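You operate a simulated robot arm through the tools that you are given. There is no shell and no other tool. Be economical: measure what you need, move in short steps, check, and stop when the job is done.

Carry out the task below with a simulated two-armed robot. There is one attempt and no reset: what you move stays moved.

TASK
Move both eggs from the grey tray into the white tray in the fridge door.
Fine: One egg a pocket, set down softly. The grey tray and the other eggs stay. Shut the fridge. Where these are worked on the way, their far stop is far enough and under half their travel is too little: fridge door.
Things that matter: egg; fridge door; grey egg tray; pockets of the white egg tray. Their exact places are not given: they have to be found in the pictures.

Only the result counts: the job must be done as asked and must still hold three seconds after the hand-in. Knocking over, shifting, dropping, spilling or breaking anything else fails it.

THE ROBOT
Two 7-joint arms with two-finger parallel grippers on one trunk, on a base that drives. Base frame: it is fixed to the floor where the robot stands at the start and does not move with it; the origin is under the middle of the robot, x ahead of it, y to its left, z up. Readings come in mm, degrees, newtons and seconds.
The left shoulder is at the start at [70, 163, 1220], the right one opposite. With the tool pointing down near the work surface each hand reaches from about 400 to 880 mm from the robot's upright axis, wherever it stands, measured 20 degrees to its own side. Places, roughly: fridge door [800, 100, 1300]; pockets of the white egg tray [900, 100, 1200]. Payload 3.43 kg a hand.
Tool frame (each hand has its own): the origin (TCP) lies between the finger pads and is the grasp point; the fingertips stand 34 mm ahead of it; z points along the fingers, y is the line along which they close. The gripper opens to 128 mm. The fingers are 24 mm wide and 12 mm thick; the gripper's body (48 by 130 mm) begins 96 mm behind the TCP.
Orientation is that of the tool frame in the base frame, as a unit quaternion [w, x, y, z]. With the fingers straight down and closing along the base's y, the tool's x points along the base's -x, its y along +y and its z along -z.

THE INTERFACE
- The arms move only by the tool arm_command. It takes "left_rows", "right_rows" or both (then of equal length, played together; a hand with none holds still); each is a list of rows, each a list of 7 numbers: the closure, from 0 (fully open) to 1 (shut), then the shift along the tool's x, y, z in mm, then the turn, a rotation vector about the tool's x, y, z in degrees. In form: [[gripper, tx, ty, tz, rx, ry, rz], ...]. A call has 1 to 20 rows; each row is the pose to reach, as a shift and turn from the pose commanded when the call began, along the tool's axes at that moment. Rows are played at 5 a second. More than 50 mm and 8.6 degrees between two rows, or a gripper value outside its range, and nothing of the call is played. A pose out of reach is approached as far as the arm can. The call stops where the force on the tool passes 40 N (or 10 N more than at its start, if that is more) or the arm is blocked; 0.2 s more then pass. The fingers move at their own pace (about 153 mm/s each) and stop on an object; they squeeze with about 24 N. The grip force told is the motor's: it shows also when the fingers shut on nothing. Time passes only in rows, and 0.2 s behind the last, so rows that repeat a pose let the fingers close. It gives the time, the measured TCP pose, the force on the tool (base axes), the opening and the grip force at its end, in the units of the frame above (readings bear some noise), with the torque about the TCP (base axes, N m) and any sound that the robot's microphone picked up.
- Cameras (640 x 400 px; columns grow to the right, rows downward): "scene" is now at [127.5, -16.4, 1449.6]; the picture's right is [-0.05, -1.00, 0.00], its down [-0.54, 0.03, -0.84] and it looks along [0.84, -0.04, -0.54] (base axes); focal length 263 px, centre (320, 200). "left" rides on the left gripper at [76, 11, -160] in its tool frame; the picture's right is [-0.15, 0.99, 0.00], its down [-0.88, -0.13, -0.46] and it looks along [-0.45, -0.07, 0.89] (tool axes); focal length 234 px, centre (320, 200). "right" rides on the right gripper at [76, -11, -160] in its tool frame; the picture's right is [0.15, 0.99, 0.00], its down [-0.88, 0.13, -0.46] and it looks along [-0.45, 0.07, 0.89] (tool axes); focal length 234 px, centre (320, 200).
- grab_frame(camera): a new picture of that camera. It takes no simulated time.
- raise_lower(by): slides the trunk up (or, below 0, down) by that many mm; the arms and the scene camera ride with it, the base frame stays. It gives what a move gives, with no picture.
- steer(legs): drives the robot by 1 to 6 legs, each [ahead, left, turn to the left] in mm, mm and degrees, along the robot's own axes; the way and the turn of a leg run together, so that a leg with both is an arc; at most 1500 mm and 180 degrees a leg. The arms and the cameras ride along, it lands a little off, and it stops where it bumps. It gives what a move gives.
- pan_tilt(pan, tilt): turns the head with the scene camera to pan (to the left, within 86 degrees either way) and tilt (down, from -29 to 69), counted from straight ahead of the robot. It gives what a move gives.
- locate(camera, pixels): there is no depth. For up to 12 entries [column, row, z] of the newest picture of that camera ("zoom" is the newest enlarged one), the place [x, y] in the base frame at which the ray of that pixel passes the height z, good to about 2 mm, but the place of the scene camera against the robot may be out by one fixed shift of up to 18 mm in any direction. It takes no simulated time.
- close_up(camera, box): a new picture of the part [left, top, right, bottom] of that camera's present view, enlarged. It takes no simulated time.
- job_done(): hands the job in; it is judged then, once.

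Work in short steps. Measure before you move; look again where a grasp or a placing could have gone wrong, and mend it. You have 80 turns and 58 pictures in all, those below and enlarged ones among them. Open the grippers and draw the arms clear of the work before you hand the job in, unless the task says otherwise; then end with one line.

The tools are called after "Call:" as a command line: name --argument value ..., lists and objects as JSON in quotes. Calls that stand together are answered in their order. arm_command: Moves the arms, as the interface text tells. Its arguments: {"type":"object","properties":{"left_rows":{"type":"array"},"right_rows":{"type":"array"}},"required":[]} The other tools are called the same way: raise_lower (by) slides the trunk up or down; steer (legs) drives the base; pan_tilt (pan, tilt) turns the head that bears the scene camera; grab_frame (camera) takes a picture; locate (camera, pixels) gives the place at which the rays of pixels pass given heights; close_up (camera, box) takes an enlarged picture of a part of a camera's view; job_done () hands the job in.

At the start:

```text
time_s: 0.0
left_tool_pos: [634.9, 206.2, 1137.0]
left_tcp_rot: [0.0, 0.0, 1.0, 0.0]
left_contact_force: [0.6, 0.1, 0.0]
left_ft_torque: [-0.03, 0.01, 0.01]
left_gripper_width: 127.9
left_finger_force: 0.0
right_tool_pos: [479.9, -203.4, 1090.6]
right_tcp_rot: [0.0, 0.0, 1.0, 0.0]
right_contact_force: [0.7, -0.1, 0.0]
right_ft_torque: [0.01, 0.01, -0.04]
right_gripper_width: 128.0
right_finger_force: 0.2
trunk travel left (down, up): [-700.0, 240.0]
robot x, y, heading: [-0.4, 0.9, -0.1]
head pan, tilt: [-2.8, 32.5]
```

scene: 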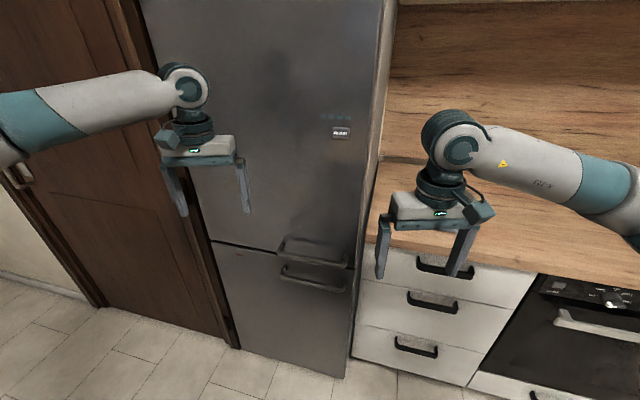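
right: 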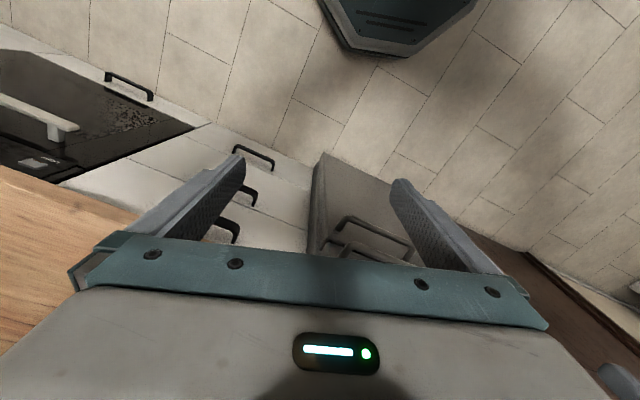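
left: 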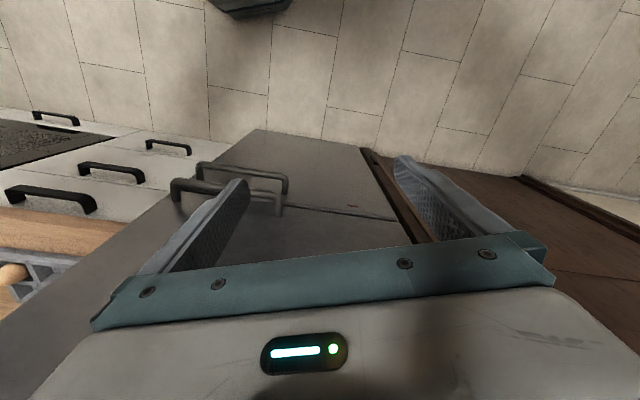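

The fridge's upper door has its handle at about (313,252), right side, so its hinge is on the left. The grey tray appears on the counter in the left camera, so I look to the right first.

Call:
pan_tilt --pan -30 --tilt 25

Call:
grab_frame --camera "scene"

Call:
locate --camera "scene" --pixels '[[320, 200, 900]]'

```text
time_s: 0.9
left_tool_pos: [634.9, 206.4, 1136.9]
left_tcp_rot: [0.0, 0.001, 1.0, 0.0]
left_contact_force: [0.6, 0.1, 0.7]
left_ft_torque: [0.01, 0.05, -0.02]
left_gripper_width: 127.9
left_finger_force: 0.1
right_tool_pos: [480.4, -203.7, 1089.3]
right_tcp_rot: [-0.001, 0.0, 1.0, 0.0]
right_contact_force: [-0.2, -0.1, -0.3]
right_ft_torque: [-0.05, 0.0, 0.01]
right_gripper_width: 127.9
right_finger_force: 0.0
trunk travel left (down, up): [-700.0, 240.0]
robot x, y, heading: [0.6, 1.0, -0.2]
head pan, tilt: [-30.0, 25.0]
```

```text
54 pictures are left
```

scene: 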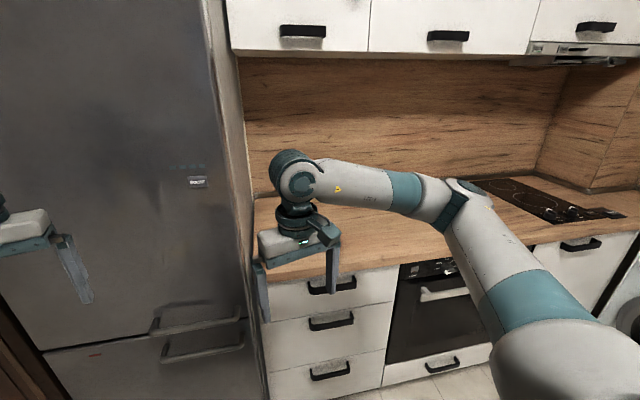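

```text
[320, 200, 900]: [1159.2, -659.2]
```

The arm hides the counter. I locate the tray from the left picture and zoom on the handle.

Call:
locate --camera "left" --pixels '[[12, 275, 930], [70, 262, 930], [190, 190, 850], [290, 185, 850], [195, 165, 850], [362, 147, 850], [262, 130, 850]]'

Call:
close_up --camera "scene" --box '[110, 270, 270, 370]'

Call:
close_up --camera "left" --box '[0, 100, 400, 350]'

```text
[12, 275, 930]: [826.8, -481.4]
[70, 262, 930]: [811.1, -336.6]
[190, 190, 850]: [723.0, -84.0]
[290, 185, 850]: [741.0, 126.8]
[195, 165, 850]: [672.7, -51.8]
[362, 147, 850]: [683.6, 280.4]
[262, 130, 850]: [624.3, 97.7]
```

```text
4.00 times, centred on (190, 320) of scene
```

zoom: 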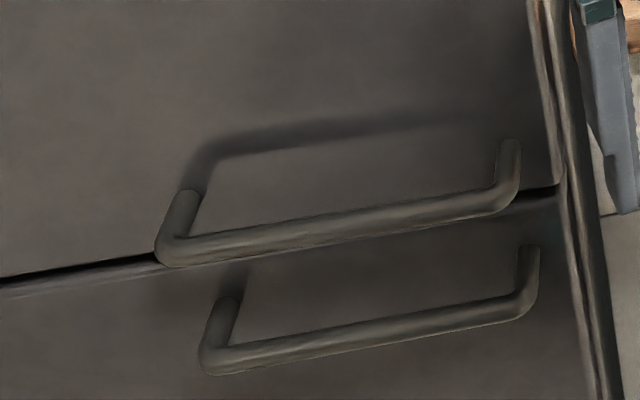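

```text
1.60 times, centred on (200, 225) of left
```

zoom: 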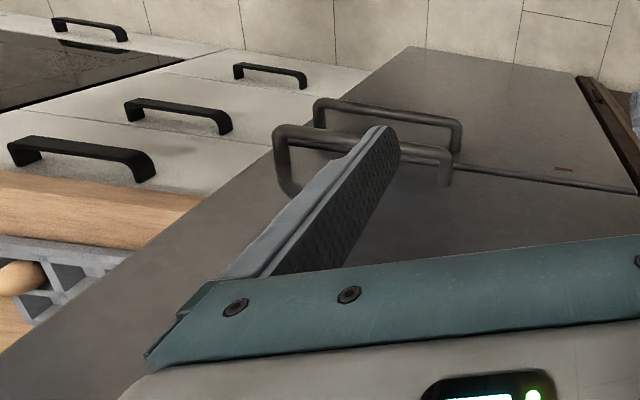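

Both handles are horizontal bars standing off the doors. I triangulate the upper one from both cameras.

Call:
locate --camera "scene" --pixels '[[152.5, 332.5, 900], [152.5, 332.5, 800], [236, 321, 900], [236, 321, 800], [237, 307, 900], [237, 307, 800]]'

Call:
locate --camera "left" --pixels '[[175, 184, 900], [175, 184, 800], [278, 194, 900], [278, 194, 800], [183, 218, 900], [183, 218, 800], [277, 214, 900], [277, 214, 800]]'

```text
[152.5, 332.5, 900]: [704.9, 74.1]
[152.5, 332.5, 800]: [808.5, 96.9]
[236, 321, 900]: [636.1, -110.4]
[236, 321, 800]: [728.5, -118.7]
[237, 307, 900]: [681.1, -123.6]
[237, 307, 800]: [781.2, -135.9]
```

```text
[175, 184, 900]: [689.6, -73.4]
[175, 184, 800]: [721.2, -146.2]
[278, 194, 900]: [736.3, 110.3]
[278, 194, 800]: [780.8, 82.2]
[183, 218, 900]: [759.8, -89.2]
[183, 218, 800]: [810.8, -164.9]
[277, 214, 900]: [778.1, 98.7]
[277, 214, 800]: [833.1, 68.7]
```

The kitchen is turned: the handle bar runs from about (708,-115) to (768,80) at z≈840, so the door's outward normal is about 162°. I turn the left hand so it closes across the bar, tilt it away from the door, then look.

Call:
arm_command --left_rows '[[0, 0, 0, 0, 0, 0, -8], [0, 0, 0, 0, 0, 0, -16], [0, 0, 0, 0, 0, 0, -24], [0, 0, 0, 0, 0, 0, -32], [0, 0, 0, 0, 0, 0, -40], [0, 0, 0, 0, 0, 0, -48], [0, 0, 0, 0, 0, 0, -56], [0, 0, 0, 0, 0, 0, -64], [0, 0, 0, 0, 0, 0, -72]]'

Call:
arm_command --left_rows '[[0.3, 0, 0, 0, 8, 0, 0], [0.5, 0, 0, 0, 16, 0, 0], [0.6, 0, 0, 0, 24, 0, 0], [0.6, 0, 0, 0, 30, 0, 0], [0.6, 0, 0, 0, 30, 0, 0]]'

Call:
grab_frame --camera "left"

```text
time_s: 2.9
left_tool_pos: [635.1, 205.9, 1136.4]
left_tcp_rot: [-0.001, -0.589, 0.808, 0.0]
left_contact_force: [-0.2, -0.9, 0.7]
left_ft_torque: [-0.01, -0.03, -0.02]
left_gripper_width: 128.0
left_finger_force: 0.1
right_tool_pos: [480.6, -204.5, 1089.5]
right_tcp_rot: [0.0, 0.0, 1.0, 0.0]
right_contact_force: [0.6, 0.1, -1.2]
right_ft_torque: [-0.01, 0.01, 0.0]
right_gripper_width: 128.0
right_finger_force: 0.1
trunk travel left (down, up): [-700.0, 240.0]
robot x, y, heading: [1.7, -2.0, -0.1]
head pan, tilt: [-30.0, 25.0]
```

```text
time_s: 4.1
left_tool_pos: [634.4, 204.2, 1137.7]
left_tcp_rot: [0.153, -0.569, 0.781, -0.209]
left_contact_force: [0.4, -0.5, -0.3]
left_ft_torque: [-0.01, 0.04, 0.0]
left_gripper_width: 51.1
left_finger_force: 0.0
right_tool_pos: [479.6, -202.9, 1090.4]
right_tcp_rot: [0.001, 0.0, 1.0, -0.001]
right_contact_force: [-0.2, 0.2, -0.2]
right_ft_torque: [0.02, 0.0, -0.01]
right_gripper_width: 128.1
right_finger_force: 0.0
trunk travel left (down, up): [-700.0, 240.0]
robot x, y, heading: [-0.8, -1.0, 0.3]
head pan, tilt: [-30.0, 25.0]
```

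```text
51 pictures are left
```

left: 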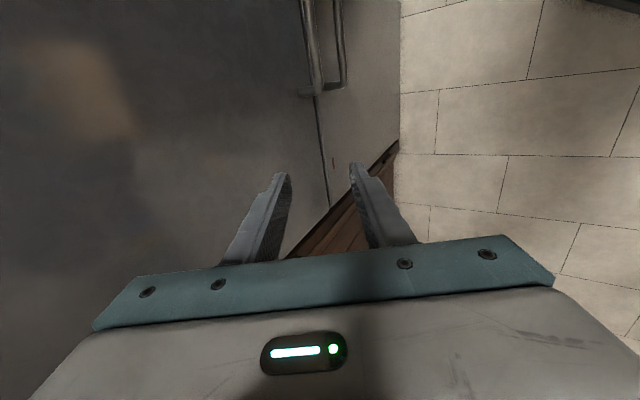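

The view is good: the handle lies up-screen at (310,50) at the right of the door. I move along +x tool and down toward it, stopping short above and in front of the bar.

Call:
arm_command --left_rows '[[0.6, 31, -1, 30, 0, 0, 0], [0.6, 62, -2, 60, 0, 0, 0], [0.6, 93, -3, 90, 0, 0, 0], [0.6, 124, -4, 120, 0, 0, 0], [0.6, 155, -5, 150, 0, 0, 0], [0.6, 170, -5, 170, 0, 0, 0]]'

Call:
grab_frame --camera "left"

Call:
pan_tilt --pan -5 --tilt 40

Call:
grab_frame --camera "scene"

```text
time_s: 5.5
left_tool_pos: [667.3, 16.9, 994.0]
left_tcp_rot: [0.152, -0.569, 0.781, -0.208]
left_contact_force: [0.5, -0.1, 0.7]
left_ft_torque: [-0.02, 0.01, -0.01]
left_gripper_width: 51.2
left_finger_force: 0.0
right_tool_pos: [480.0, -203.2, 1090.1]
right_tcp_rot: [0.0, 0.0, 1.0, 0.0]
right_contact_force: [-0.3, -0.9, 0.3]
right_ft_torque: [0.02, 0.04, -0.02]
right_gripper_width: 128.1
right_finger_force: 0.0
trunk travel left (down, up): [-700.0, 240.0]
robot x, y, heading: [0.1, 0.3, 0.0]
head pan, tilt: [-30.0, 25.0]
```

```text
50 pictures are left
```

left: 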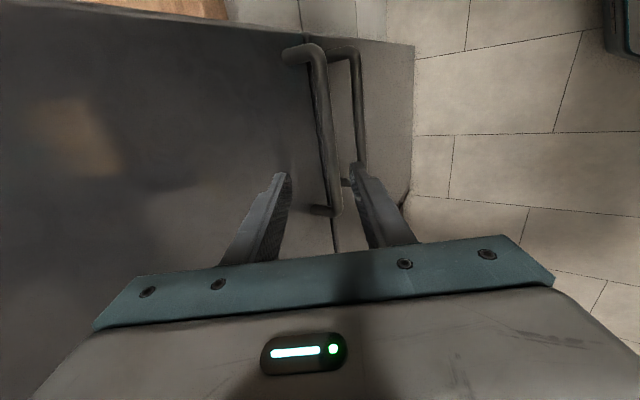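

```text
time_s: 6.4
left_tool_pos: [667.1, 17.0, 993.2]
left_tcp_rot: [0.152, -0.567, 0.782, -0.21]
left_contact_force: [0.6, 0.5, 0.5]
left_ft_torque: [0.01, -0.01, 0.01]
left_gripper_width: 51.3
left_finger_force: 0.2
right_tool_pos: [479.2, -203.3, 1089.9]
right_tcp_rot: [0.0, 0.0, 1.0, 0.001]
right_contact_force: [0.7, -0.6, -0.2]
right_ft_torque: [-0.03, 0.01, 0.01]
right_gripper_width: 128.0
right_finger_force: 0.0
trunk travel left (down, up): [-700.0, 240.0]
robot x, y, heading: [1.1, 2.0, -0.2]
head pan, tilt: [-5.0, 40.0]
```

```text
49 pictures are left
```

scene: 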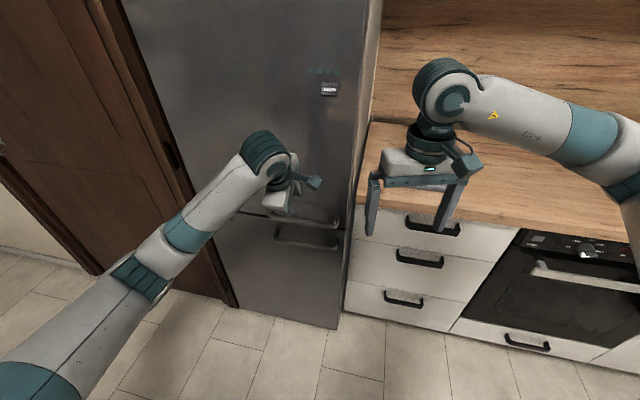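

The bar now runs from (318,58) to (335,208) in the left picture. I locate its ends and posts at several heights.

Call:
locate --camera "left" --pixels '[[318, 60, 860], [318, 60, 820], [335, 208, 860], [335, 208, 820], [290, 55, 860], [290, 55, 820], [312, 208, 860], [312, 208, 820], [328, 130, 860], [328, 130, 820], [303, 38, 860], [303, 38, 820]]'

```text
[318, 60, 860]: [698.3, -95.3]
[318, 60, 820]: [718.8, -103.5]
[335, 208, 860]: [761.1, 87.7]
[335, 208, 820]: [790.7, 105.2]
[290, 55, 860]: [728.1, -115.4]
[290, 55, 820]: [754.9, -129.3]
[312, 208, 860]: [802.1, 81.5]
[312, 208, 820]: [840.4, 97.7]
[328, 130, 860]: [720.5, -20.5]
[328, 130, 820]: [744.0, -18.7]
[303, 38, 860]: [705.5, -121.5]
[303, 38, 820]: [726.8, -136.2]
```

The bar centre is about (737,-2), z≈848. I close in along the tool axis, stopping with the fingertips just short of the bar.

Call:
arm_command --left_rows '[[0.6, 3, 4, 35, 0, 0, 0], [0.6, 5, 8, 70, 0, 0, 0], [0.6, 5, 12, 105, 0, 0, 0], [0.6, 5, 12, 105, 0, 0, 0]]'

Call:
grab_frame --camera "left"

```text
time_s: 7.4
left_tool_pos: [705.3, -2.4, 896.8]
left_tcp_rot: [0.153, -0.568, 0.781, -0.209]
left_contact_force: [0.0, -0.2, 0.6]
left_ft_torque: [-0.01, 0.01, -0.01]
left_gripper_width: 51.1
left_finger_force: 0.1
right_tool_pos: [479.7, -202.4, 1089.9]
right_tcp_rot: [0.0, 0.001, 1.0, 0.0]
right_contact_force: [0.0, 0.9, 0.0]
right_ft_torque: [0.02, -0.03, 0.01]
right_gripper_width: 128.0
right_finger_force: 0.0
trunk travel left (down, up): [-700.0, 240.0]
robot x, y, heading: [-2.2, 0.2, 0.2]
head pan, tilt: [-5.0, 40.0]
```

```text
48 pictures are left
```

left: 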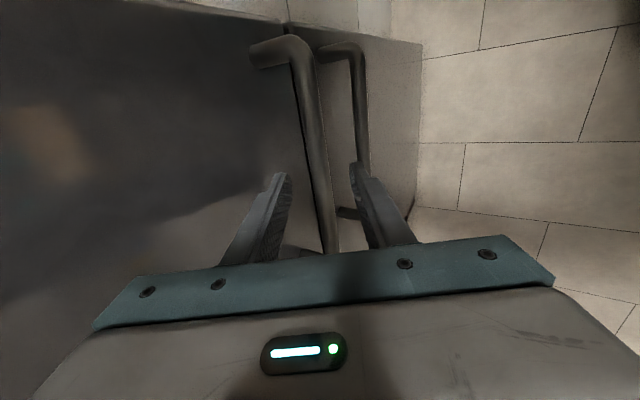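

The bar is centred between the fingers (col ~322 at the fingertip row). I advance 40 mm in small rows, then close.

Call:
arm_command --left_rows '[[0.6, 0, 0, 10, 0, 0, 0], [0.6, 0, 0, 20, 0, 0, 0], [0.6, 0, 0, 30, 0, 0, 0], [0.6, 0, 0, 38, 0, 0, 0], [0.6, 0, 0, 38, 0, 0, 0]]'

Call:
grab_frame --camera "left"

```text
time_s: 8.6
left_tool_pos: [723.3, -7.4, 863.7]
left_tcp_rot: [0.152, -0.568, 0.781, -0.21]
left_contact_force: [-2.2, 0.7, 1.1]
left_ft_torque: [0.02, -0.08, 0.0]
left_gripper_width: 50.9
left_finger_force: 0.0
right_tool_pos: [479.6, -202.6, 1089.1]
right_tcp_rot: [0.0, 0.0, 1.0, -0.001]
right_contact_force: [-0.5, 0.3, 0.1]
right_ft_torque: [0.01, -0.01, 0.0]
right_gripper_width: 127.9
right_finger_force: 0.1
trunk travel left (down, up): [-700.0, 240.0]
robot x, y, heading: [1.1, -0.3, 0.1]
head pan, tilt: [-5.0, 40.0]
```

```text
47 pictures are left
```

left: 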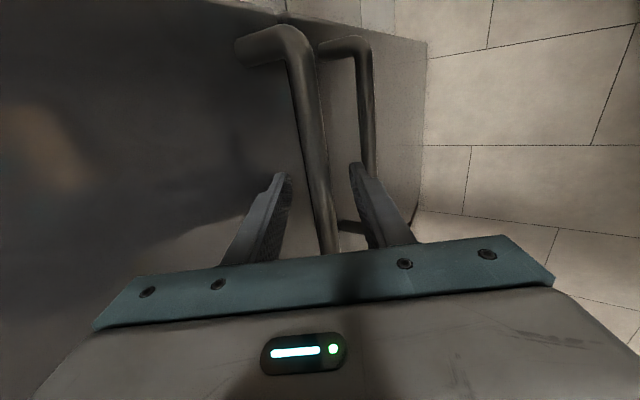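

A slight 2 N push suggests the tip is near the door; the bar is now between the fingers. I close on it.

Call:
arm_command --left_rows '[[1, 0, 0, -2, 0, 0, 0], [1, 0, 0, -2, 0, 0, 0], [1, 0, 0, -2, 0, 0, 0]]'

```text
time_s: 9.4
left_tool_pos: [723.4, -7.3, 863.9]
left_tcp_rot: [0.152, -0.569, 0.781, -0.209]
left_contact_force: [0.7, 0.4, -5.7]
left_ft_torque: [0.04, 0.05, 0.52]
left_gripper_width: 17.7
left_finger_force: 45.0
right_tool_pos: [480.5, -203.0, 1090.1]
right_tcp_rot: [-0.001, 0.0, 1.0, 0.0]
right_contact_force: [-0.2, -0.5, 0.2]
right_ft_torque: [0.04, -0.03, 0.0]
right_gripper_width: 127.9
right_finger_force: 0.1
trunk travel left (down, up): [-700.0, 240.0]
robot x, y, heading: [-2.8, 2.9, -0.1]
head pan, tilt: [-5.0, 40.0]
```

The bar is gripped (17.7 mm). I locate the door gap's left and right ends in the scene picture to estimate the hinge.

Call:
locate --camera "scene" --pixels '[[210, 206, 860], [348, 225, 860], [122, 5, 1300], [238, 305, 400], [335, 327, 400], [338, 220, 860]]'

Call:
close_up --camera "scene" --box '[180, 130, 380, 255]'

```text
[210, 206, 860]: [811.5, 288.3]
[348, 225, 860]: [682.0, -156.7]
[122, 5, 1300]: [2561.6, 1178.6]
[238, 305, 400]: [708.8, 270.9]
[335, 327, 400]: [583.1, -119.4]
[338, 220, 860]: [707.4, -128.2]
```

```text
3.20 times, centred on (280, 192) of scene
```

zoom: 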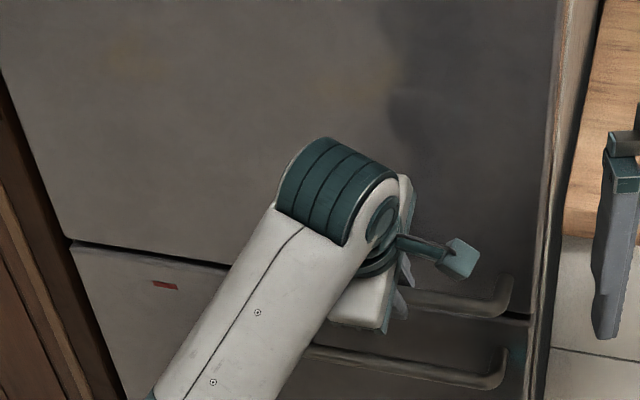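

The gap runs from about (820,310) to (675,-145), so the hinge is near (840,315) and the grip radius about 340 mm. I pull a 10° arc about it with matching yaw.

Call:
arm_command --left_rows '[[1, -1.4, 6.4, -3.7, 0, 0.62, 1.08], [1, -2.9, 12.8, -7.4, 0, 1.25, 2.17], [1, -6.5, 25.5, -14.7, 0, 2.5, 4.33], [1, -10.7, 38, -22, 0, 3.75, 6.5], [1, -15.6, 50.3, -29, 0, 5, 8.66]]'

```text
time_s: 10.6
left_tool_pos: [672.5, 25.1, 863.6]
left_tcp_rot: [0.131, -0.499, 0.828, -0.222]
left_contact_force: [-5.9, 1.1, -9.5]
left_ft_torque: [0.33, -0.05, 1.6]
left_gripper_width: 18.1
left_finger_force: 44.4
right_tool_pos: [480.3, -203.2, 1089.3]
right_tcp_rot: [0.0, 0.0, 1.0, 0.001]
right_contact_force: [-0.4, -0.6, 0.4]
right_ft_torque: [0.02, 0.01, 0.04]
right_gripper_width: 128.0
right_finger_force: 0.0
trunk travel left (down, up): [-700.0, 240.0]
robot x, y, heading: [2.4, 2.3, 0.1]
head pan, tilt: [-5.0, 40.0]
```

The door follows easily at low force; the 1.6 N·m torque suggests the radius is a bit larger. I go on another 20° with radius 380.

Call:
arm_command --left_rows '[[1, -5.1, 22.9, -13.2, 0, 2, 3.46], [1, -12.1, 45.3, -26.2, 0, 4, 6.93], [1, -20.8, 67.3, -38.9, 0, 6, 10.4], [1, -31.2, 88.7, -51.2, 0, 8, 13.86], [1, -43.4, 109.5, -63.2, 0, 10, 17.32]]'

Call:
grab_frame --camera "left"

Call:
grab_frame --camera "scene"

```text
time_s: 11.8
left_tool_pos: [580.5, 124.7, 864.4]
left_tcp_rot: [0.092, -0.346, 0.901, -0.243]
left_contact_force: [-6.6, 3.9, -10.0]
left_ft_torque: [0.08, -0.04, 1.55]
left_gripper_width: 18.5
left_finger_force: 44.3
right_tool_pos: [480.0, -202.9, 1091.6]
right_tcp_rot: [-0.001, 0.0, 1.0, -0.001]
right_contact_force: [-0.7, -1.0, -0.4]
right_ft_torque: [-0.05, -0.01, -0.01]
right_gripper_width: 127.7
right_finger_force: 0.0
trunk travel left (down, up): [-700.0, 240.0]
robot x, y, heading: [1.0, -0.1, 0.2]
head pan, tilt: [-5.0, 40.0]
```

```text
45 pictures are left
```

left: 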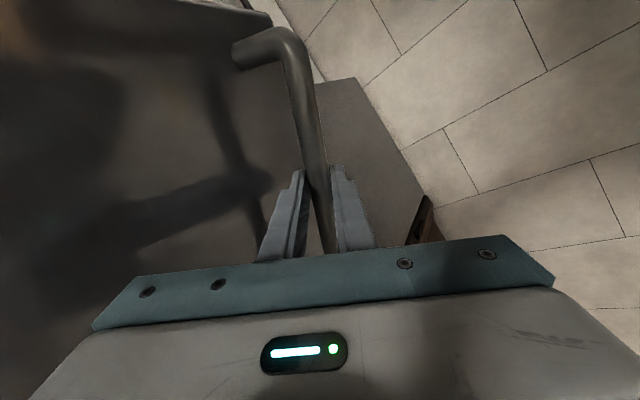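

```text
44 pictures are left
```

scene: 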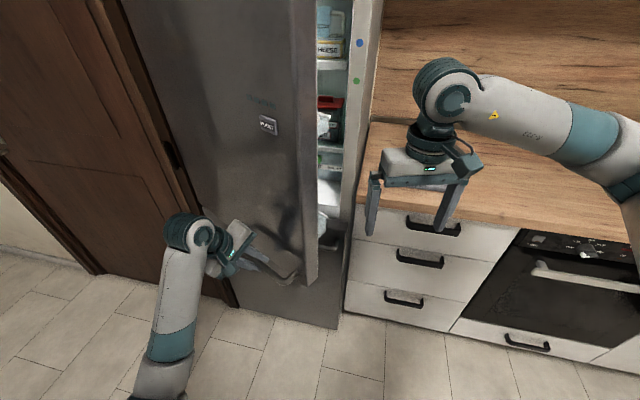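

The door is ~30° open and follows. I pull another 16° along the arc before changing to pushing from inside.

Call:
arm_command --left_rows '[[1, -5.1, 22.9, -13.2, 0, 2, 3.46], [1, -12.1, 45.3, -26.2, 0, 4, 6.93], [1, -20.8, 67.3, -38.9, 0, 6, 10.4], [1, -31.2, 88.7, -51.2, 0, 8, 13.86]]'

Call:
grab_frame --camera "scene"

```text
time_s: 12.8
left_tool_pos: [533.7, 221.0, 863.7]
left_tcp_rot: [0.058, -0.218, 0.941, -0.252]
left_contact_force: [-21.8, -1.2, -9.1]
left_ft_torque: [-0.31, 0.45, 1.11]
left_gripper_width: 18.6
left_finger_force: 44.8
right_tool_pos: [477.9, -201.7, 1091.8]
right_tcp_rot: [0.001, -0.001, 1.0, -0.001]
right_contact_force: [-0.6, 0.4, -0.1]
right_ft_torque: [-0.06, 0.0, -0.02]
right_gripper_width: 127.9
right_finger_force: 0.0
trunk travel left (down, up): [-700.0, 240.0]
robot x, y, heading: [0.8, 2.1, -0.1]
head pan, tilt: [-5.0, 40.0]
```

```text
43 pictures are left
```

scene: 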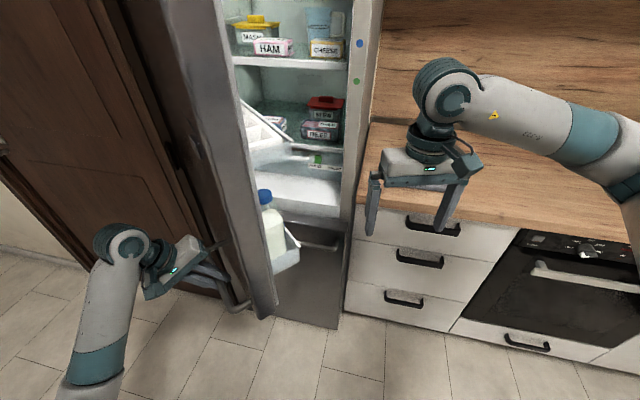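

Door at ~46°, hand still clear; white tray visible at (262,130). Force of 22 N is outward, so I go another 16° with an outward bias of 10 mm.

Call:
arm_command --left_rows '[[1, 1, 22.9, -13.2, 0, 2, 3.46], [1, -3, 45.3, -26.2, 0, 4, 6.93], [1, -10.8, 67.3, -38.9, 0, 6, 10.4], [1, -21.2, 88.7, -51.2, 0, 8, 13.86]]'

Call:
grab_frame --camera "scene"

```text
time_s: 13.8
left_tool_pos: [512.6, 324.6, 863.7]
left_tcp_rot: [0.025, -0.085, 0.962, -0.259]
left_contact_force: [18.8, 6.4, -1.1]
left_ft_torque: [0.11, -0.12, 1.55]
left_gripper_width: 19.3
left_finger_force: 45.8
right_tool_pos: [481.9, -200.6, 1089.3]
right_tcp_rot: [0.0, 0.0, 1.0, -0.001]
right_contact_force: [0.5, -0.2, -0.1]
right_ft_torque: [-0.02, -0.01, -0.03]
right_gripper_width: 128.1
right_finger_force: 0.1
trunk travel left (down, up): [-700.0, 240.0]
robot x, y, heading: [3.2, -1.0, 0.2]
head pan, tilt: [-5.0, 40.0]
```

```text
42 pictures are left
```

scene: 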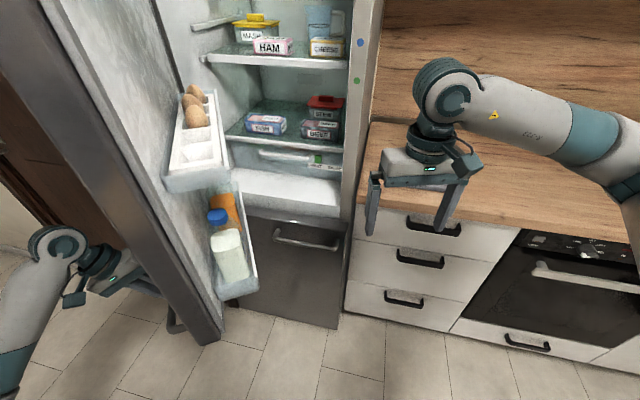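

Door ~62°, the white tray with eggs at (200,110) and free pockets nearer. I continue ~20° more to be well past half travel.

Call:
arm_command --left_rows '[[1, -9, 22.9, -13.2, 0, 2, 3.46], [1, -16, 45.3, -26.2, 0, 4, 6.93], [1, -24, 67.3, -38.9, 0, 6, 10.4], [1, -35, 88.7, -51.2, 0, 8, 13.86], [1, -46, 109.5, -63.2, 0, 10, 17.32]]'

Call:
grab_frame --camera "scene"

```text
time_s: 15.0
left_tool_pos: [525.7, 459.8, 863.8]
left_tcp_rot: [-0.025, 0.082, 0.962, -0.258]
left_contact_force: [-33.3, 13.9, -1.1]
left_ft_torque: [0.2, 0.52, 1.19]
left_gripper_width: 19.7
left_finger_force: 45.0
right_tool_pos: [476.5, -199.2, 1090.7]
right_tcp_rot: [0.001, -0.001, 1.0, -0.002]
right_contact_force: [-0.3, 0.1, 0.1]
right_ft_torque: [0.0, 0.01, 0.04]
right_gripper_width: 128.2
right_finger_force: 0.0
trunk travel left (down, up): [-700.0, 240.0]
robot x, y, heading: [-0.2, 2.7, 0.0]
head pan, tilt: [-5.0, 40.0]
```

```text
41 pictures are left
```

scene: 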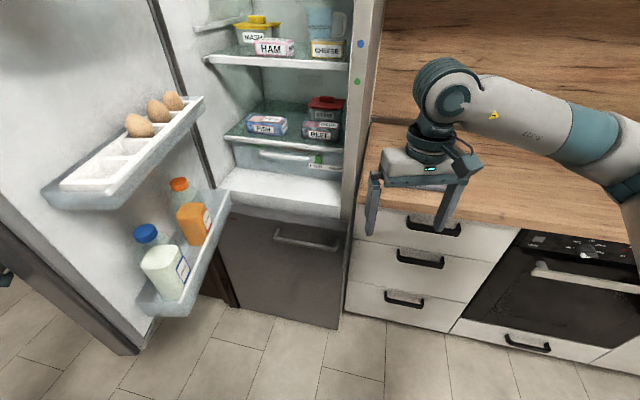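

Door ~82° open; tray has three free pockets on the near side. I release the bar and back the left hand off along its axis.

Call:
arm_command --left_rows '[[0.6, 0, 0, 0, 0, 0, 0], [0.6, 0, 0, 0, 0, 0, 0], [0.6, 0, 0, -30, 0, 0, 0], [0.6, 0, 0, -70, 0, 0, 0], [0.6, 0, 10, -100, 0, 0, 0], [0.6, 0, 40, -110, 0, 0, 0]]'

Call:
close_up --camera "scene" --box '[30, 70, 270, 220]'

```text
time_s: 16.4
left_tool_pos: [549.9, 542.1, 939.6]
left_tcp_rot: [-0.023, 0.084, 0.962, -0.259]
left_contact_force: [0.3, 0.9, -0.4]
left_ft_torque: [-0.02, 0.01, 0.0]
left_gripper_width: 51.1
left_finger_force: 0.1
right_tool_pos: [480.6, -203.6, 1090.1]
right_tcp_rot: [-0.001, 0.001, 1.0, -0.001]
right_contact_force: [-0.7, 0.9, -0.4]
right_ft_torque: [0.04, 0.02, 0.0]
right_gripper_width: 128.0
right_finger_force: 0.1
trunk travel left (down, up): [-700.0, 240.0]
robot x, y, heading: [2.0, 2.9, -0.1]
head pan, tilt: [-5.0, 40.0]
```

```text
2.67 times, centred on (150, 145) of scene
```

zoom: 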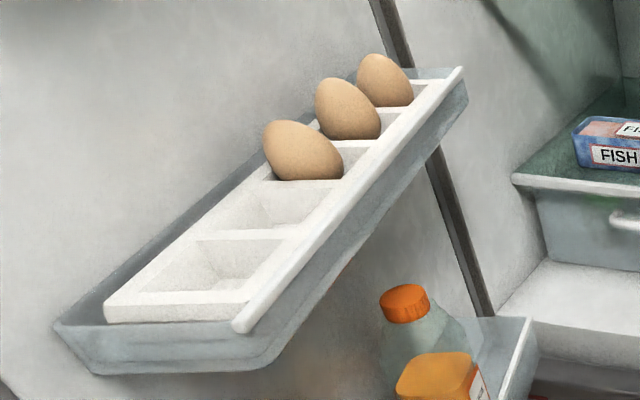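

Exactly two of five pockets are free: zoom (260,215) and (205,268). Now I bring the right hand over the counter to find the grey tray.

Call:
arm_command --right_rows '[[0, -30, -25, -10, 0, 0, 0], [0, -60, -50, -20, 0, 0, 0], [0, -90, -75, -30, 0, 0, 0], [0, -120, -100, -40, 0, 0, 0], [0, -150, -120, -50, 0, 0, 0]]'

Call:
grab_frame --camera "right"

```text
time_s: 17.6
left_tool_pos: [550.5, 542.2, 938.9]
left_tcp_rot: [-0.023, 0.084, 0.962, -0.258]
left_contact_force: [-1.1, 0.2, 0.3]
left_ft_torque: [-0.01, 0.02, -0.02]
left_gripper_width: 51.6
left_finger_force: 0.0
right_tool_pos: [631.5, -322.4, 1138.0]
right_tcp_rot: [-0.001, -0.001, 1.0, 0.0]
right_contact_force: [-0.3, -0.7, 0.7]
right_ft_torque: [-0.01, 0.01, -0.01]
right_gripper_width: 127.9
right_finger_force: 0.0
trunk travel left (down, up): [-700.0, 240.0]
robot x, y, heading: [-0.2, -0.5, -0.2]
head pan, tilt: [-5.0, 40.0]
```

```text
39 pictures are left
```

right: 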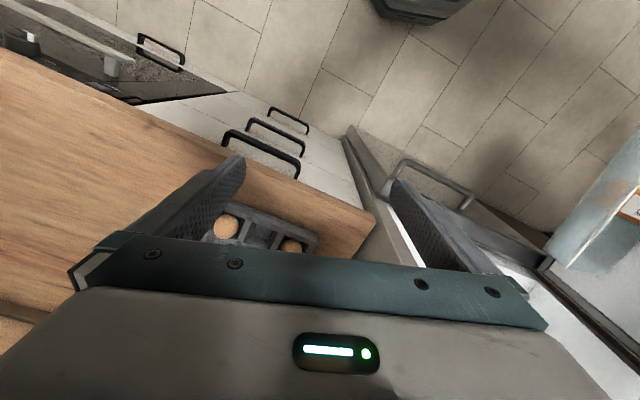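

The grey tray shows at (265,235) with eggs at (227,227) and (293,246). I locate them and zoom.

Call:
locate --camera "right" --pixels '[[227, 226, 930], [293, 246, 930], [258, 207, 930], [318, 233, 930], [204, 240, 930], [374, 220, 900]]'

Call:
close_up --camera "right" --box '[180, 180, 360, 292]'

```text
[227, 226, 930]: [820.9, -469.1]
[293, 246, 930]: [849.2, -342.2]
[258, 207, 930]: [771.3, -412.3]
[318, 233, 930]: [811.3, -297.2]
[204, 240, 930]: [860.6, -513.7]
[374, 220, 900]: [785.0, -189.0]
```

```text
3.56 times, centred on (270, 236) of right
```

zoom: 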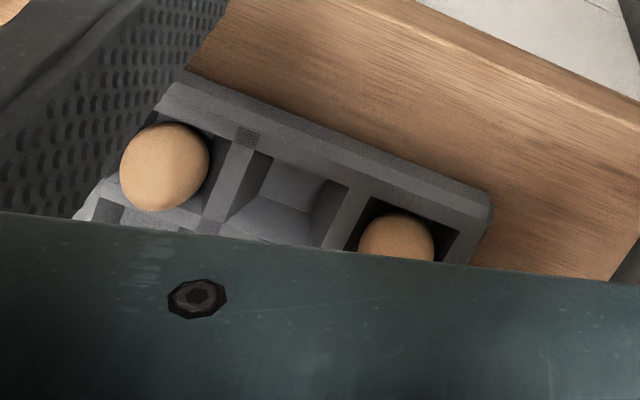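

The eggs are beyond reach, so the base must move right and ahead; first I fold the left hand back past the door edge.

Call:
arm_command --left_rows '[[0.6, 45, 0, -10, 0, 0, 0], [0.6, 90, 0, -10, 0, 0, 0], [0.6, 135, 0, -10, 0, 0, 0], [0.6, 180, 0, -10, 0, 0, 0], [0.6, 225, 0, -10, 0, 0, 0], [0.6, 265, 0, -10, 0, 0, 0], [0.6, 285, -40, -10, 0, 0, 0], [0.6, 285, -85, -10, 0, 0, 0], [0.6, 285, -130, -10, 0, 0, 0]]'

Call:
pan_tilt --pan 30 --tilt 45

Call:
grab_frame --camera "scene"

```text
time_s: 19.6
left_tool_pos: [249.2, 482.4, 1014.1]
left_tcp_rot: [-0.023, 0.083, 0.963, -0.257]
left_contact_force: [0.5, -0.5, -0.3]
left_ft_torque: [0.03, -0.03, 0.01]
left_gripper_width: 51.3
left_finger_force: 0.0
right_tool_pos: [630.6, -322.6, 1138.8]
right_tcp_rot: [0.0, -0.001, 1.0, 0.001]
right_contact_force: [-0.3, 0.5, 0.6]
right_ft_torque: [0.04, 0.0, 0.01]
right_gripper_width: 128.1
right_finger_force: 0.1
trunk travel left (down, up): [-700.0, 240.0]
robot x, y, heading: [1.6, -0.4, -0.2]
head pan, tilt: [-5.0, 40.0]
```

```text
time_s: 20.6
left_tool_pos: [250.8, 484.9, 1014.0]
left_tcp_rot: [-0.022, 0.084, 0.962, -0.258]
left_contact_force: [0.0, -0.2, 0.1]
left_ft_torque: [0.0, -0.02, -0.03]
left_gripper_width: 51.0
left_finger_force: 0.1
right_tool_pos: [629.3, -323.0, 1139.0]
right_tcp_rot: [-0.001, 0.0, 1.0, 0.0]
right_contact_force: [0.8, -0.8, 0.8]
right_ft_torque: [0.01, -0.01, -0.01]
right_gripper_width: 127.8
right_finger_force: 0.0
trunk travel left (down, up): [-700.0, 240.0]
robot x, y, heading: [2.7, 2.2, 0.1]
head pan, tilt: [30.0, 45.0]
```

```text
37 pictures are left
```

scene: 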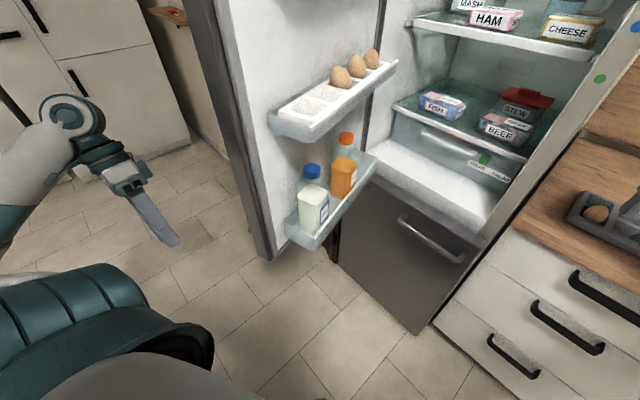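

The left arm is clear of the door edge (270,258). I drive right 240 mm, then ahead 60.

Call:
steer --legs '[[0, -240, 0], [60, 0, 0]]'

Call:
pan_tilt --pan -12 --tilt 40

Call:
grab_frame --camera "scene"

```text
time_s: 23.0
left_tool_pos: [308.5, 245.7, 1013.6]
left_tcp_rot: [-0.022, 0.085, 0.962, -0.258]
left_contact_force: [1.3, 0.2, -0.6]
left_ft_torque: [0.0, 0.02, -0.04]
left_gripper_width: 51.1
left_finger_force: 0.0
right_tool_pos: [688.8, -561.9, 1139.2]
right_tcp_rot: [0.0, 0.0, 1.0, -0.001]
right_contact_force: [0.2, 0.7, -0.7]
right_ft_torque: [0.0, 0.01, 0.0]
right_gripper_width: 128.1
right_finger_force: 0.1
trunk travel left (down, up): [-700.0, 240.0]
robot x, y, heading: [57.5, -239.1, 0.1]
head pan, tilt: [30.0, 45.0]
```

```text
time_s: 24.1
left_tool_pos: [309.2, 245.7, 1013.8]
left_tcp_rot: [-0.023, 0.084, 0.962, -0.258]
left_contact_force: [0.1, -0.4, 0.4]
left_ft_torque: [0.03, -0.01, 0.01]
left_gripper_width: 51.1
left_finger_force: 0.1
right_tool_pos: [688.5, -562.0, 1138.9]
right_tcp_rot: [0.0, 0.0, 1.0, 0.0]
right_contact_force: [-0.1, 0.5, -0.3]
right_ft_torque: [0.06, 0.01, 0.01]
right_gripper_width: 128.0
right_finger_force: 0.1
trunk travel left (down, up): [-700.0, 240.0]
robot x, y, heading: [60.7, -236.9, 0.0]
head pan, tilt: [-12.0, 40.0]
```

```text
36 pictures are left
```

scene: 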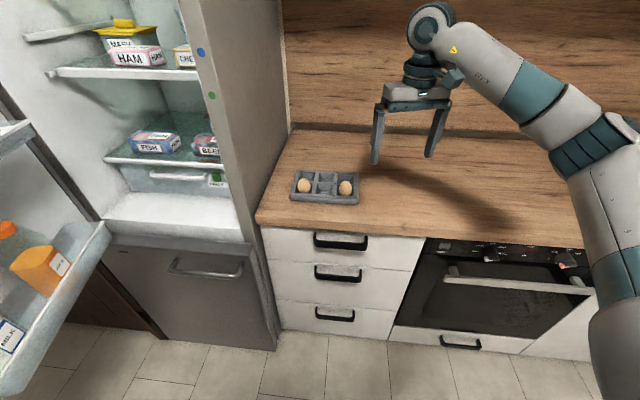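

Call:
close_up --camera "scene" --box '[280, 155, 380, 217]'

Call:
locate --camera "scene" --pixels '[[306, 186, 930], [345, 187, 930], [290, 200, 910], [357, 203, 910], [359, 177, 910], [297, 171, 910]]'

```text
6.40 times, centred on (330, 186) of scene
```

zoom: 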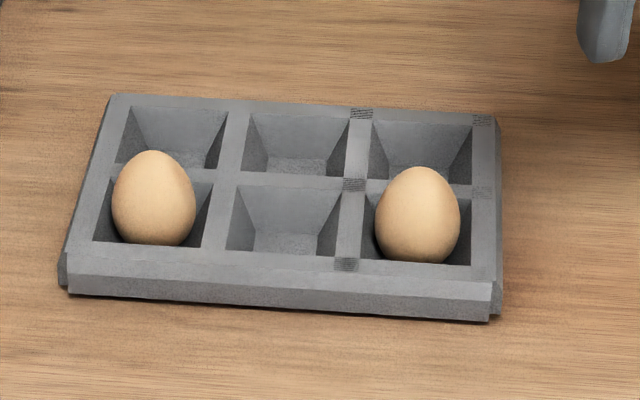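

```text
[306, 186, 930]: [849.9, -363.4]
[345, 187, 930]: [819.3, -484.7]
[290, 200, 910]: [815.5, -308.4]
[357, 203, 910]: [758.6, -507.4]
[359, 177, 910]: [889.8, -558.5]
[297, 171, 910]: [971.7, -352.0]
```

Eggs stand in the near-row left and right pockets of the grey tray, at about (850,-363) and (819,-485). Now I look at the white tray from here to choose the grasp direction.

Call:
pan_tilt --pan 52 --tilt 25

Call:
grab_frame --camera "scene"

```text
time_s: 25.4
left_tool_pos: [309.0, 243.3, 1013.8]
left_tcp_rot: [-0.022, 0.084, 0.962, -0.258]
left_contact_force: [-0.9, 1.1, 0.2]
left_ft_torque: [-0.01, 0.0, 0.06]
left_gripper_width: 51.0
left_finger_force: 0.0
right_tool_pos: [687.8, -561.4, 1139.9]
right_tcp_rot: [0.0, 0.0, 1.0, 0.0]
right_contact_force: [0.1, -0.3, -0.4]
right_ft_torque: [0.04, 0.0, 0.0]
right_gripper_width: 128.0
right_finger_force: 0.0
trunk travel left (down, up): [-700.0, 240.0]
robot x, y, heading: [57.7, -236.6, -0.0]
head pan, tilt: [52.0, 25.0]
```

```text
34 pictures are left
```

scene: 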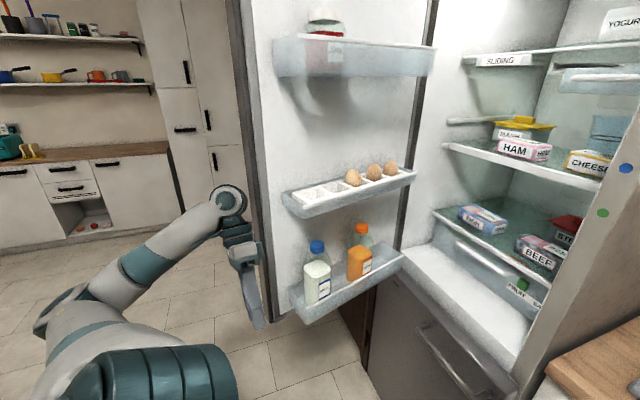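

An upper bin sits above the egg tray, so I need heights. I zoom on the tray here and locate the pockets for triangulation.

Call:
close_up --camera "scene" --box '[260, 20, 450, 230]'

Call:
close_up --camera "scene" --box '[270, 150, 430, 250]'

```text
1.90 times, centred on (355, 125) of scene
```

zoom: 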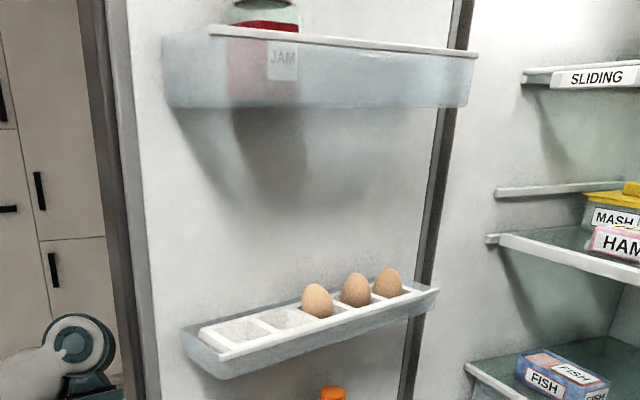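

```text
4.00 times, centred on (350, 200) of scene
```

zoom: 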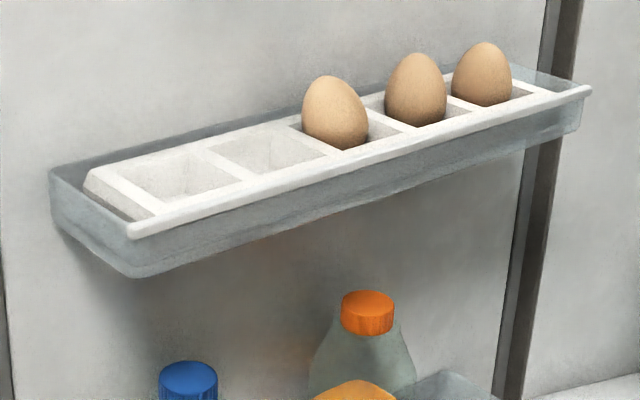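

I locate the two free pockets' rim centres, the egg-tray ends and the upper bin's front corners at trial heights.

Call:
locate --camera "zoom" --pixels '[[268, 150, 1250], [268, 150, 1200], [268, 150, 1150], [182, 176, 1200], [182, 176, 1150], [130, 230, 1200], [590, 90, 1200], [85, 178, 1200], [50, 170, 1200], [320, 130, 1200], [485, 85, 1200]]'

```text
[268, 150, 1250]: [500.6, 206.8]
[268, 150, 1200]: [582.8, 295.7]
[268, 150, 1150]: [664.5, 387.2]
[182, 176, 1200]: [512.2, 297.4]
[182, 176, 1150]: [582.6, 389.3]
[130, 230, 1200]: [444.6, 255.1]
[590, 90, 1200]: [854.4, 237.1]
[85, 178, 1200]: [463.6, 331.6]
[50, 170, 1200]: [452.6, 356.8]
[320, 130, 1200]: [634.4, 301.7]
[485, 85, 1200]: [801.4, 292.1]
```

The tray rim is near z≈1225 with the upper bin ~300 mm above, so I will hold the tool tilted 25° (leaning away from the door), closing along the pocket row, for picking and placing alike. I yaw the right hand 16° to match the grey tray and tilt it.

Call:
arm_command --right_rows '[[0, 0, 0, 0, 0, 0, 8], [0, 0, 0, 0, 0, 0, 16]]'

Call:
arm_command --right_rows '[[0.2, 0, 0, 0, 0, -8, 0], [0.3, 0, 0, 0, 0, -16, 0], [0.4, 0, 0, 0, 0, -25, 0], [0.4, 0, 0, 0, 0, -25, 0]]'

Call:
grab_frame --camera "right"

```text
time_s: 26.0
left_tool_pos: [309.2, 245.9, 1015.2]
left_tcp_rot: [-0.022, 0.084, 0.962, -0.258]
left_contact_force: [-0.4, 0.8, 0.4]
left_ft_torque: [0.03, 0.02, 0.02]
left_gripper_width: 51.3
left_finger_force: 0.1
right_tool_pos: [689.0, -561.8, 1138.7]
right_tcp_rot: [0.0, 0.14, 0.99, 0.0]
right_contact_force: [0.3, -0.6, -0.4]
right_ft_torque: [0.01, 0.03, 0.01]
right_gripper_width: 128.2
right_finger_force: 0.0
trunk travel left (down, up): [-700.0, 240.0]
robot x, y, heading: [59.3, -236.4, 0.1]
head pan, tilt: [52.0, 25.0]
```

```text
refused: row 3 steps farther than a row can; nothing moved
```

```text
31 pictures are left
```

right: 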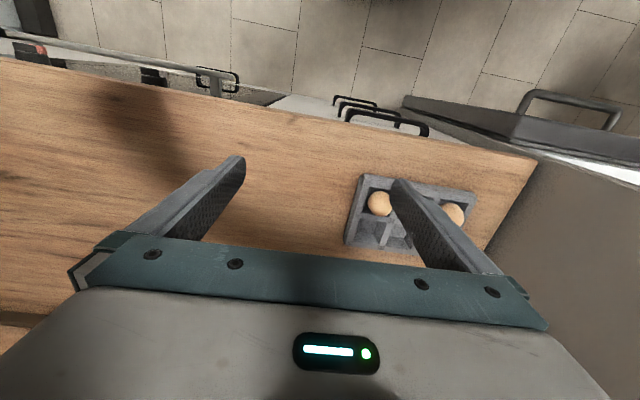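

Yaw is right: the egg row (380,203)–(453,213) lies along tool y. I redo the tilt with smaller steps and locate the eggs and rim.

Call:
locate --camera "right" --pixels '[[380, 203, 940], [453, 213, 940], [362, 176, 930], [476, 192, 930], [345, 244, 930], [380, 203, 920], [453, 213, 920]]'

Call:
arm_command --right_rows '[[0.2, 0, 0, 0, 0, -8, 0], [0.3, 0, 0, 0, 0, -16, 0], [0.4, 0, 0, 0, 0, -24, 0], [0.4, 0, 0, 0, 0, -25, 0]]'

```text
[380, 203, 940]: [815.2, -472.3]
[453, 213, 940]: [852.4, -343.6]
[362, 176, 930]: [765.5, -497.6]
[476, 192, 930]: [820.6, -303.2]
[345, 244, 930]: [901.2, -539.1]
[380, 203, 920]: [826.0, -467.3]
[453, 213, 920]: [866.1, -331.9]
```

```text
time_s: 27.0
left_tool_pos: [309.1, 246.1, 1013.3]
left_tcp_rot: [-0.023, 0.084, 0.962, -0.258]
left_contact_force: [-0.1, 0.5, -0.7]
left_ft_torque: [0.0, 0.04, -0.04]
left_gripper_width: 51.1
left_finger_force: 0.0
right_tool_pos: [689.6, -562.0, 1139.5]
right_tcp_rot: [0.215, 0.137, 0.966, -0.03]
right_contact_force: [-0.6, 0.7, 0.7]
right_ft_torque: [0.01, 0.02, 0.01]
right_gripper_width: 76.9
right_finger_force: 0.1
trunk travel left (down, up): [-700.0, 240.0]
robot x, y, heading: [59.9, -241.3, -0.2]
head pan, tilt: [52.0, 25.0]
```

Tilted fine. I move to about 110 mm short of the right egg (≈(819,-470,935)) along the tool axis and look.

Call:
arm_command --right_rows '[[0.4, -1, 31, 29, 0, 0, 0], [0.4, -2, 62, 58, 0, 0, 0], [0.4, -3, 93, 87, 0, 0, 0], [0.4, -4, 124, 116, 0, 0, 0], [0.4, -4, 124, 116, 0, 0, 0]]'

Call:
grab_frame --camera "right"

```text
time_s: 28.2
left_tool_pos: [306.7, 245.8, 1014.6]
left_tcp_rot: [-0.022, 0.084, 0.962, -0.258]
left_contact_force: [-1.6, -0.6, 0.0]
left_ft_torque: [0.0, -0.01, 0.02]
left_gripper_width: 51.1
left_finger_force: 0.0
right_tool_pos: [774.4, -458.8, 1036.8]
right_tcp_rot: [0.214, 0.137, 0.967, -0.031]
right_contact_force: [-0.4, -0.4, -0.5]
right_ft_torque: [0.02, 0.0, 0.01]
right_gripper_width: 76.9
right_finger_force: 0.1
trunk travel left (down, up): [-700.0, 240.0]
robot x, y, heading: [59.6, -240.2, -0.2]
head pan, tilt: [52.0, 25.0]
```

```text
30 pictures are left
```

right: 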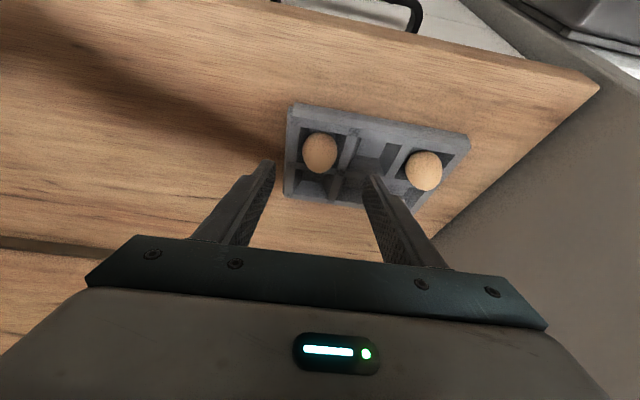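

Egg at (320,153), right where the fingers point. I locate both eggs and rim corners for triangulation with the previous view.

Call:
locate --camera "right" --pixels '[[320, 153, 940], [320, 153, 920], [424, 171, 940], [424, 171, 920], [289, 104, 930], [289, 104, 910], [470, 137, 930], [470, 137, 910]]'

Call:
close_up --camera "right" --box '[260, 85, 490, 229]'

```text
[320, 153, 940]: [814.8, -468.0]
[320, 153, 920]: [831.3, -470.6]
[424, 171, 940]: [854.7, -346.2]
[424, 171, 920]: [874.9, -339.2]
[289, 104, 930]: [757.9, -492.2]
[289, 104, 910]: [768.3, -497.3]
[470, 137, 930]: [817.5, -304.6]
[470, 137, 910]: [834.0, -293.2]
```

```text
2.78 times, centred on (375, 157) of right
```

zoom: 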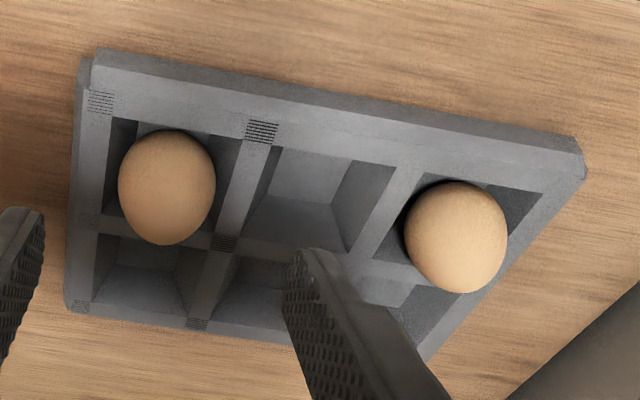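

Triangulation gives the right egg's centre at about (815,-470,942), i.e. tool offset (2,0,104). I advance 62 mm and check.

Call:
arm_command --right_rows '[[0.4, 1, 0, 20, 0, 0, 0], [0.4, 2, 0, 40, 0, 0, 0], [0.4, 2, 0, 55, 0, 0, 0], [0.4, 2, 0, 62, 0, 0, 0], [0.4, 2, 0, 62, 0, 0, 0]]'

Call:
close_up --camera "right" --box '[200, 100, 440, 250]'

```text
time_s: 29.4
left_tool_pos: [309.8, 244.5, 1014.4]
left_tcp_rot: [-0.022, 0.085, 0.962, -0.258]
left_contact_force: [-0.3, -0.4, -0.5]
left_ft_torque: [-0.03, -0.02, 0.04]
left_gripper_width: 51.0
left_finger_force: 0.1
right_tool_pos: [798.0, -462.9, 977.5]
right_tcp_rot: [0.214, 0.136, 0.967, -0.031]
right_contact_force: [-0.3, 0.3, 0.4]
right_ft_torque: [-0.02, -0.01, -0.01]
right_gripper_width: 76.8
right_finger_force: 0.0
trunk travel left (down, up): [-700.0, 240.0]
robot x, y, heading: [59.5, -238.7, 0.3]
head pan, tilt: [52.0, 25.0]
```

```text
2.67 times, centred on (320, 175) of right
```

zoom: 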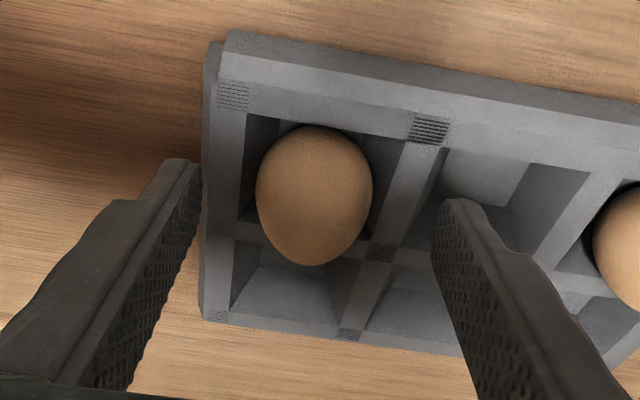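

Tips are just short of the egg's widest part (zoom (315,190)), well centred. I advance 10 mm more, then close gently.

Call:
arm_command --right_rows '[[0.4, 0, 0, 4, 0, 0, 0], [0.4, 0, 0, 8, 0, 0, 0], [0.4, 0, 0, 11, 0, 0, 0], [0.4, 0, 0, 11, 0, 0, 0]]'

Call:
close_up --camera "right" --box '[200, 100, 440, 250]'

```text
time_s: 30.4
left_tool_pos: [309.5, 244.4, 1013.6]
left_tcp_rot: [-0.022, 0.084, 0.962, -0.258]
left_contact_force: [0.0, 0.3, -0.4]
left_ft_torque: [-0.03, -0.01, 0.0]
left_gripper_width: 50.9
left_finger_force: 0.0
right_tool_pos: [801.4, -464.8, 968.9]
right_tcp_rot: [0.215, 0.136, 0.967, -0.029]
right_contact_force: [0.2, -0.1, 0.5]
right_ft_torque: [-0.03, -0.03, -0.01]
right_gripper_width: 76.9
right_finger_force: 0.2
trunk travel left (down, up): [-700.0, 240.0]
robot x, y, heading: [54.3, -236.9, 0.1]
head pan, tilt: [52.0, 25.0]
```

```text
2.67 times, centred on (320, 175) of right
```

zoom: 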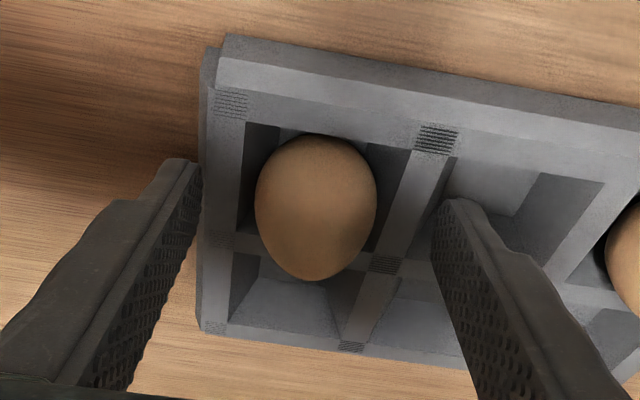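

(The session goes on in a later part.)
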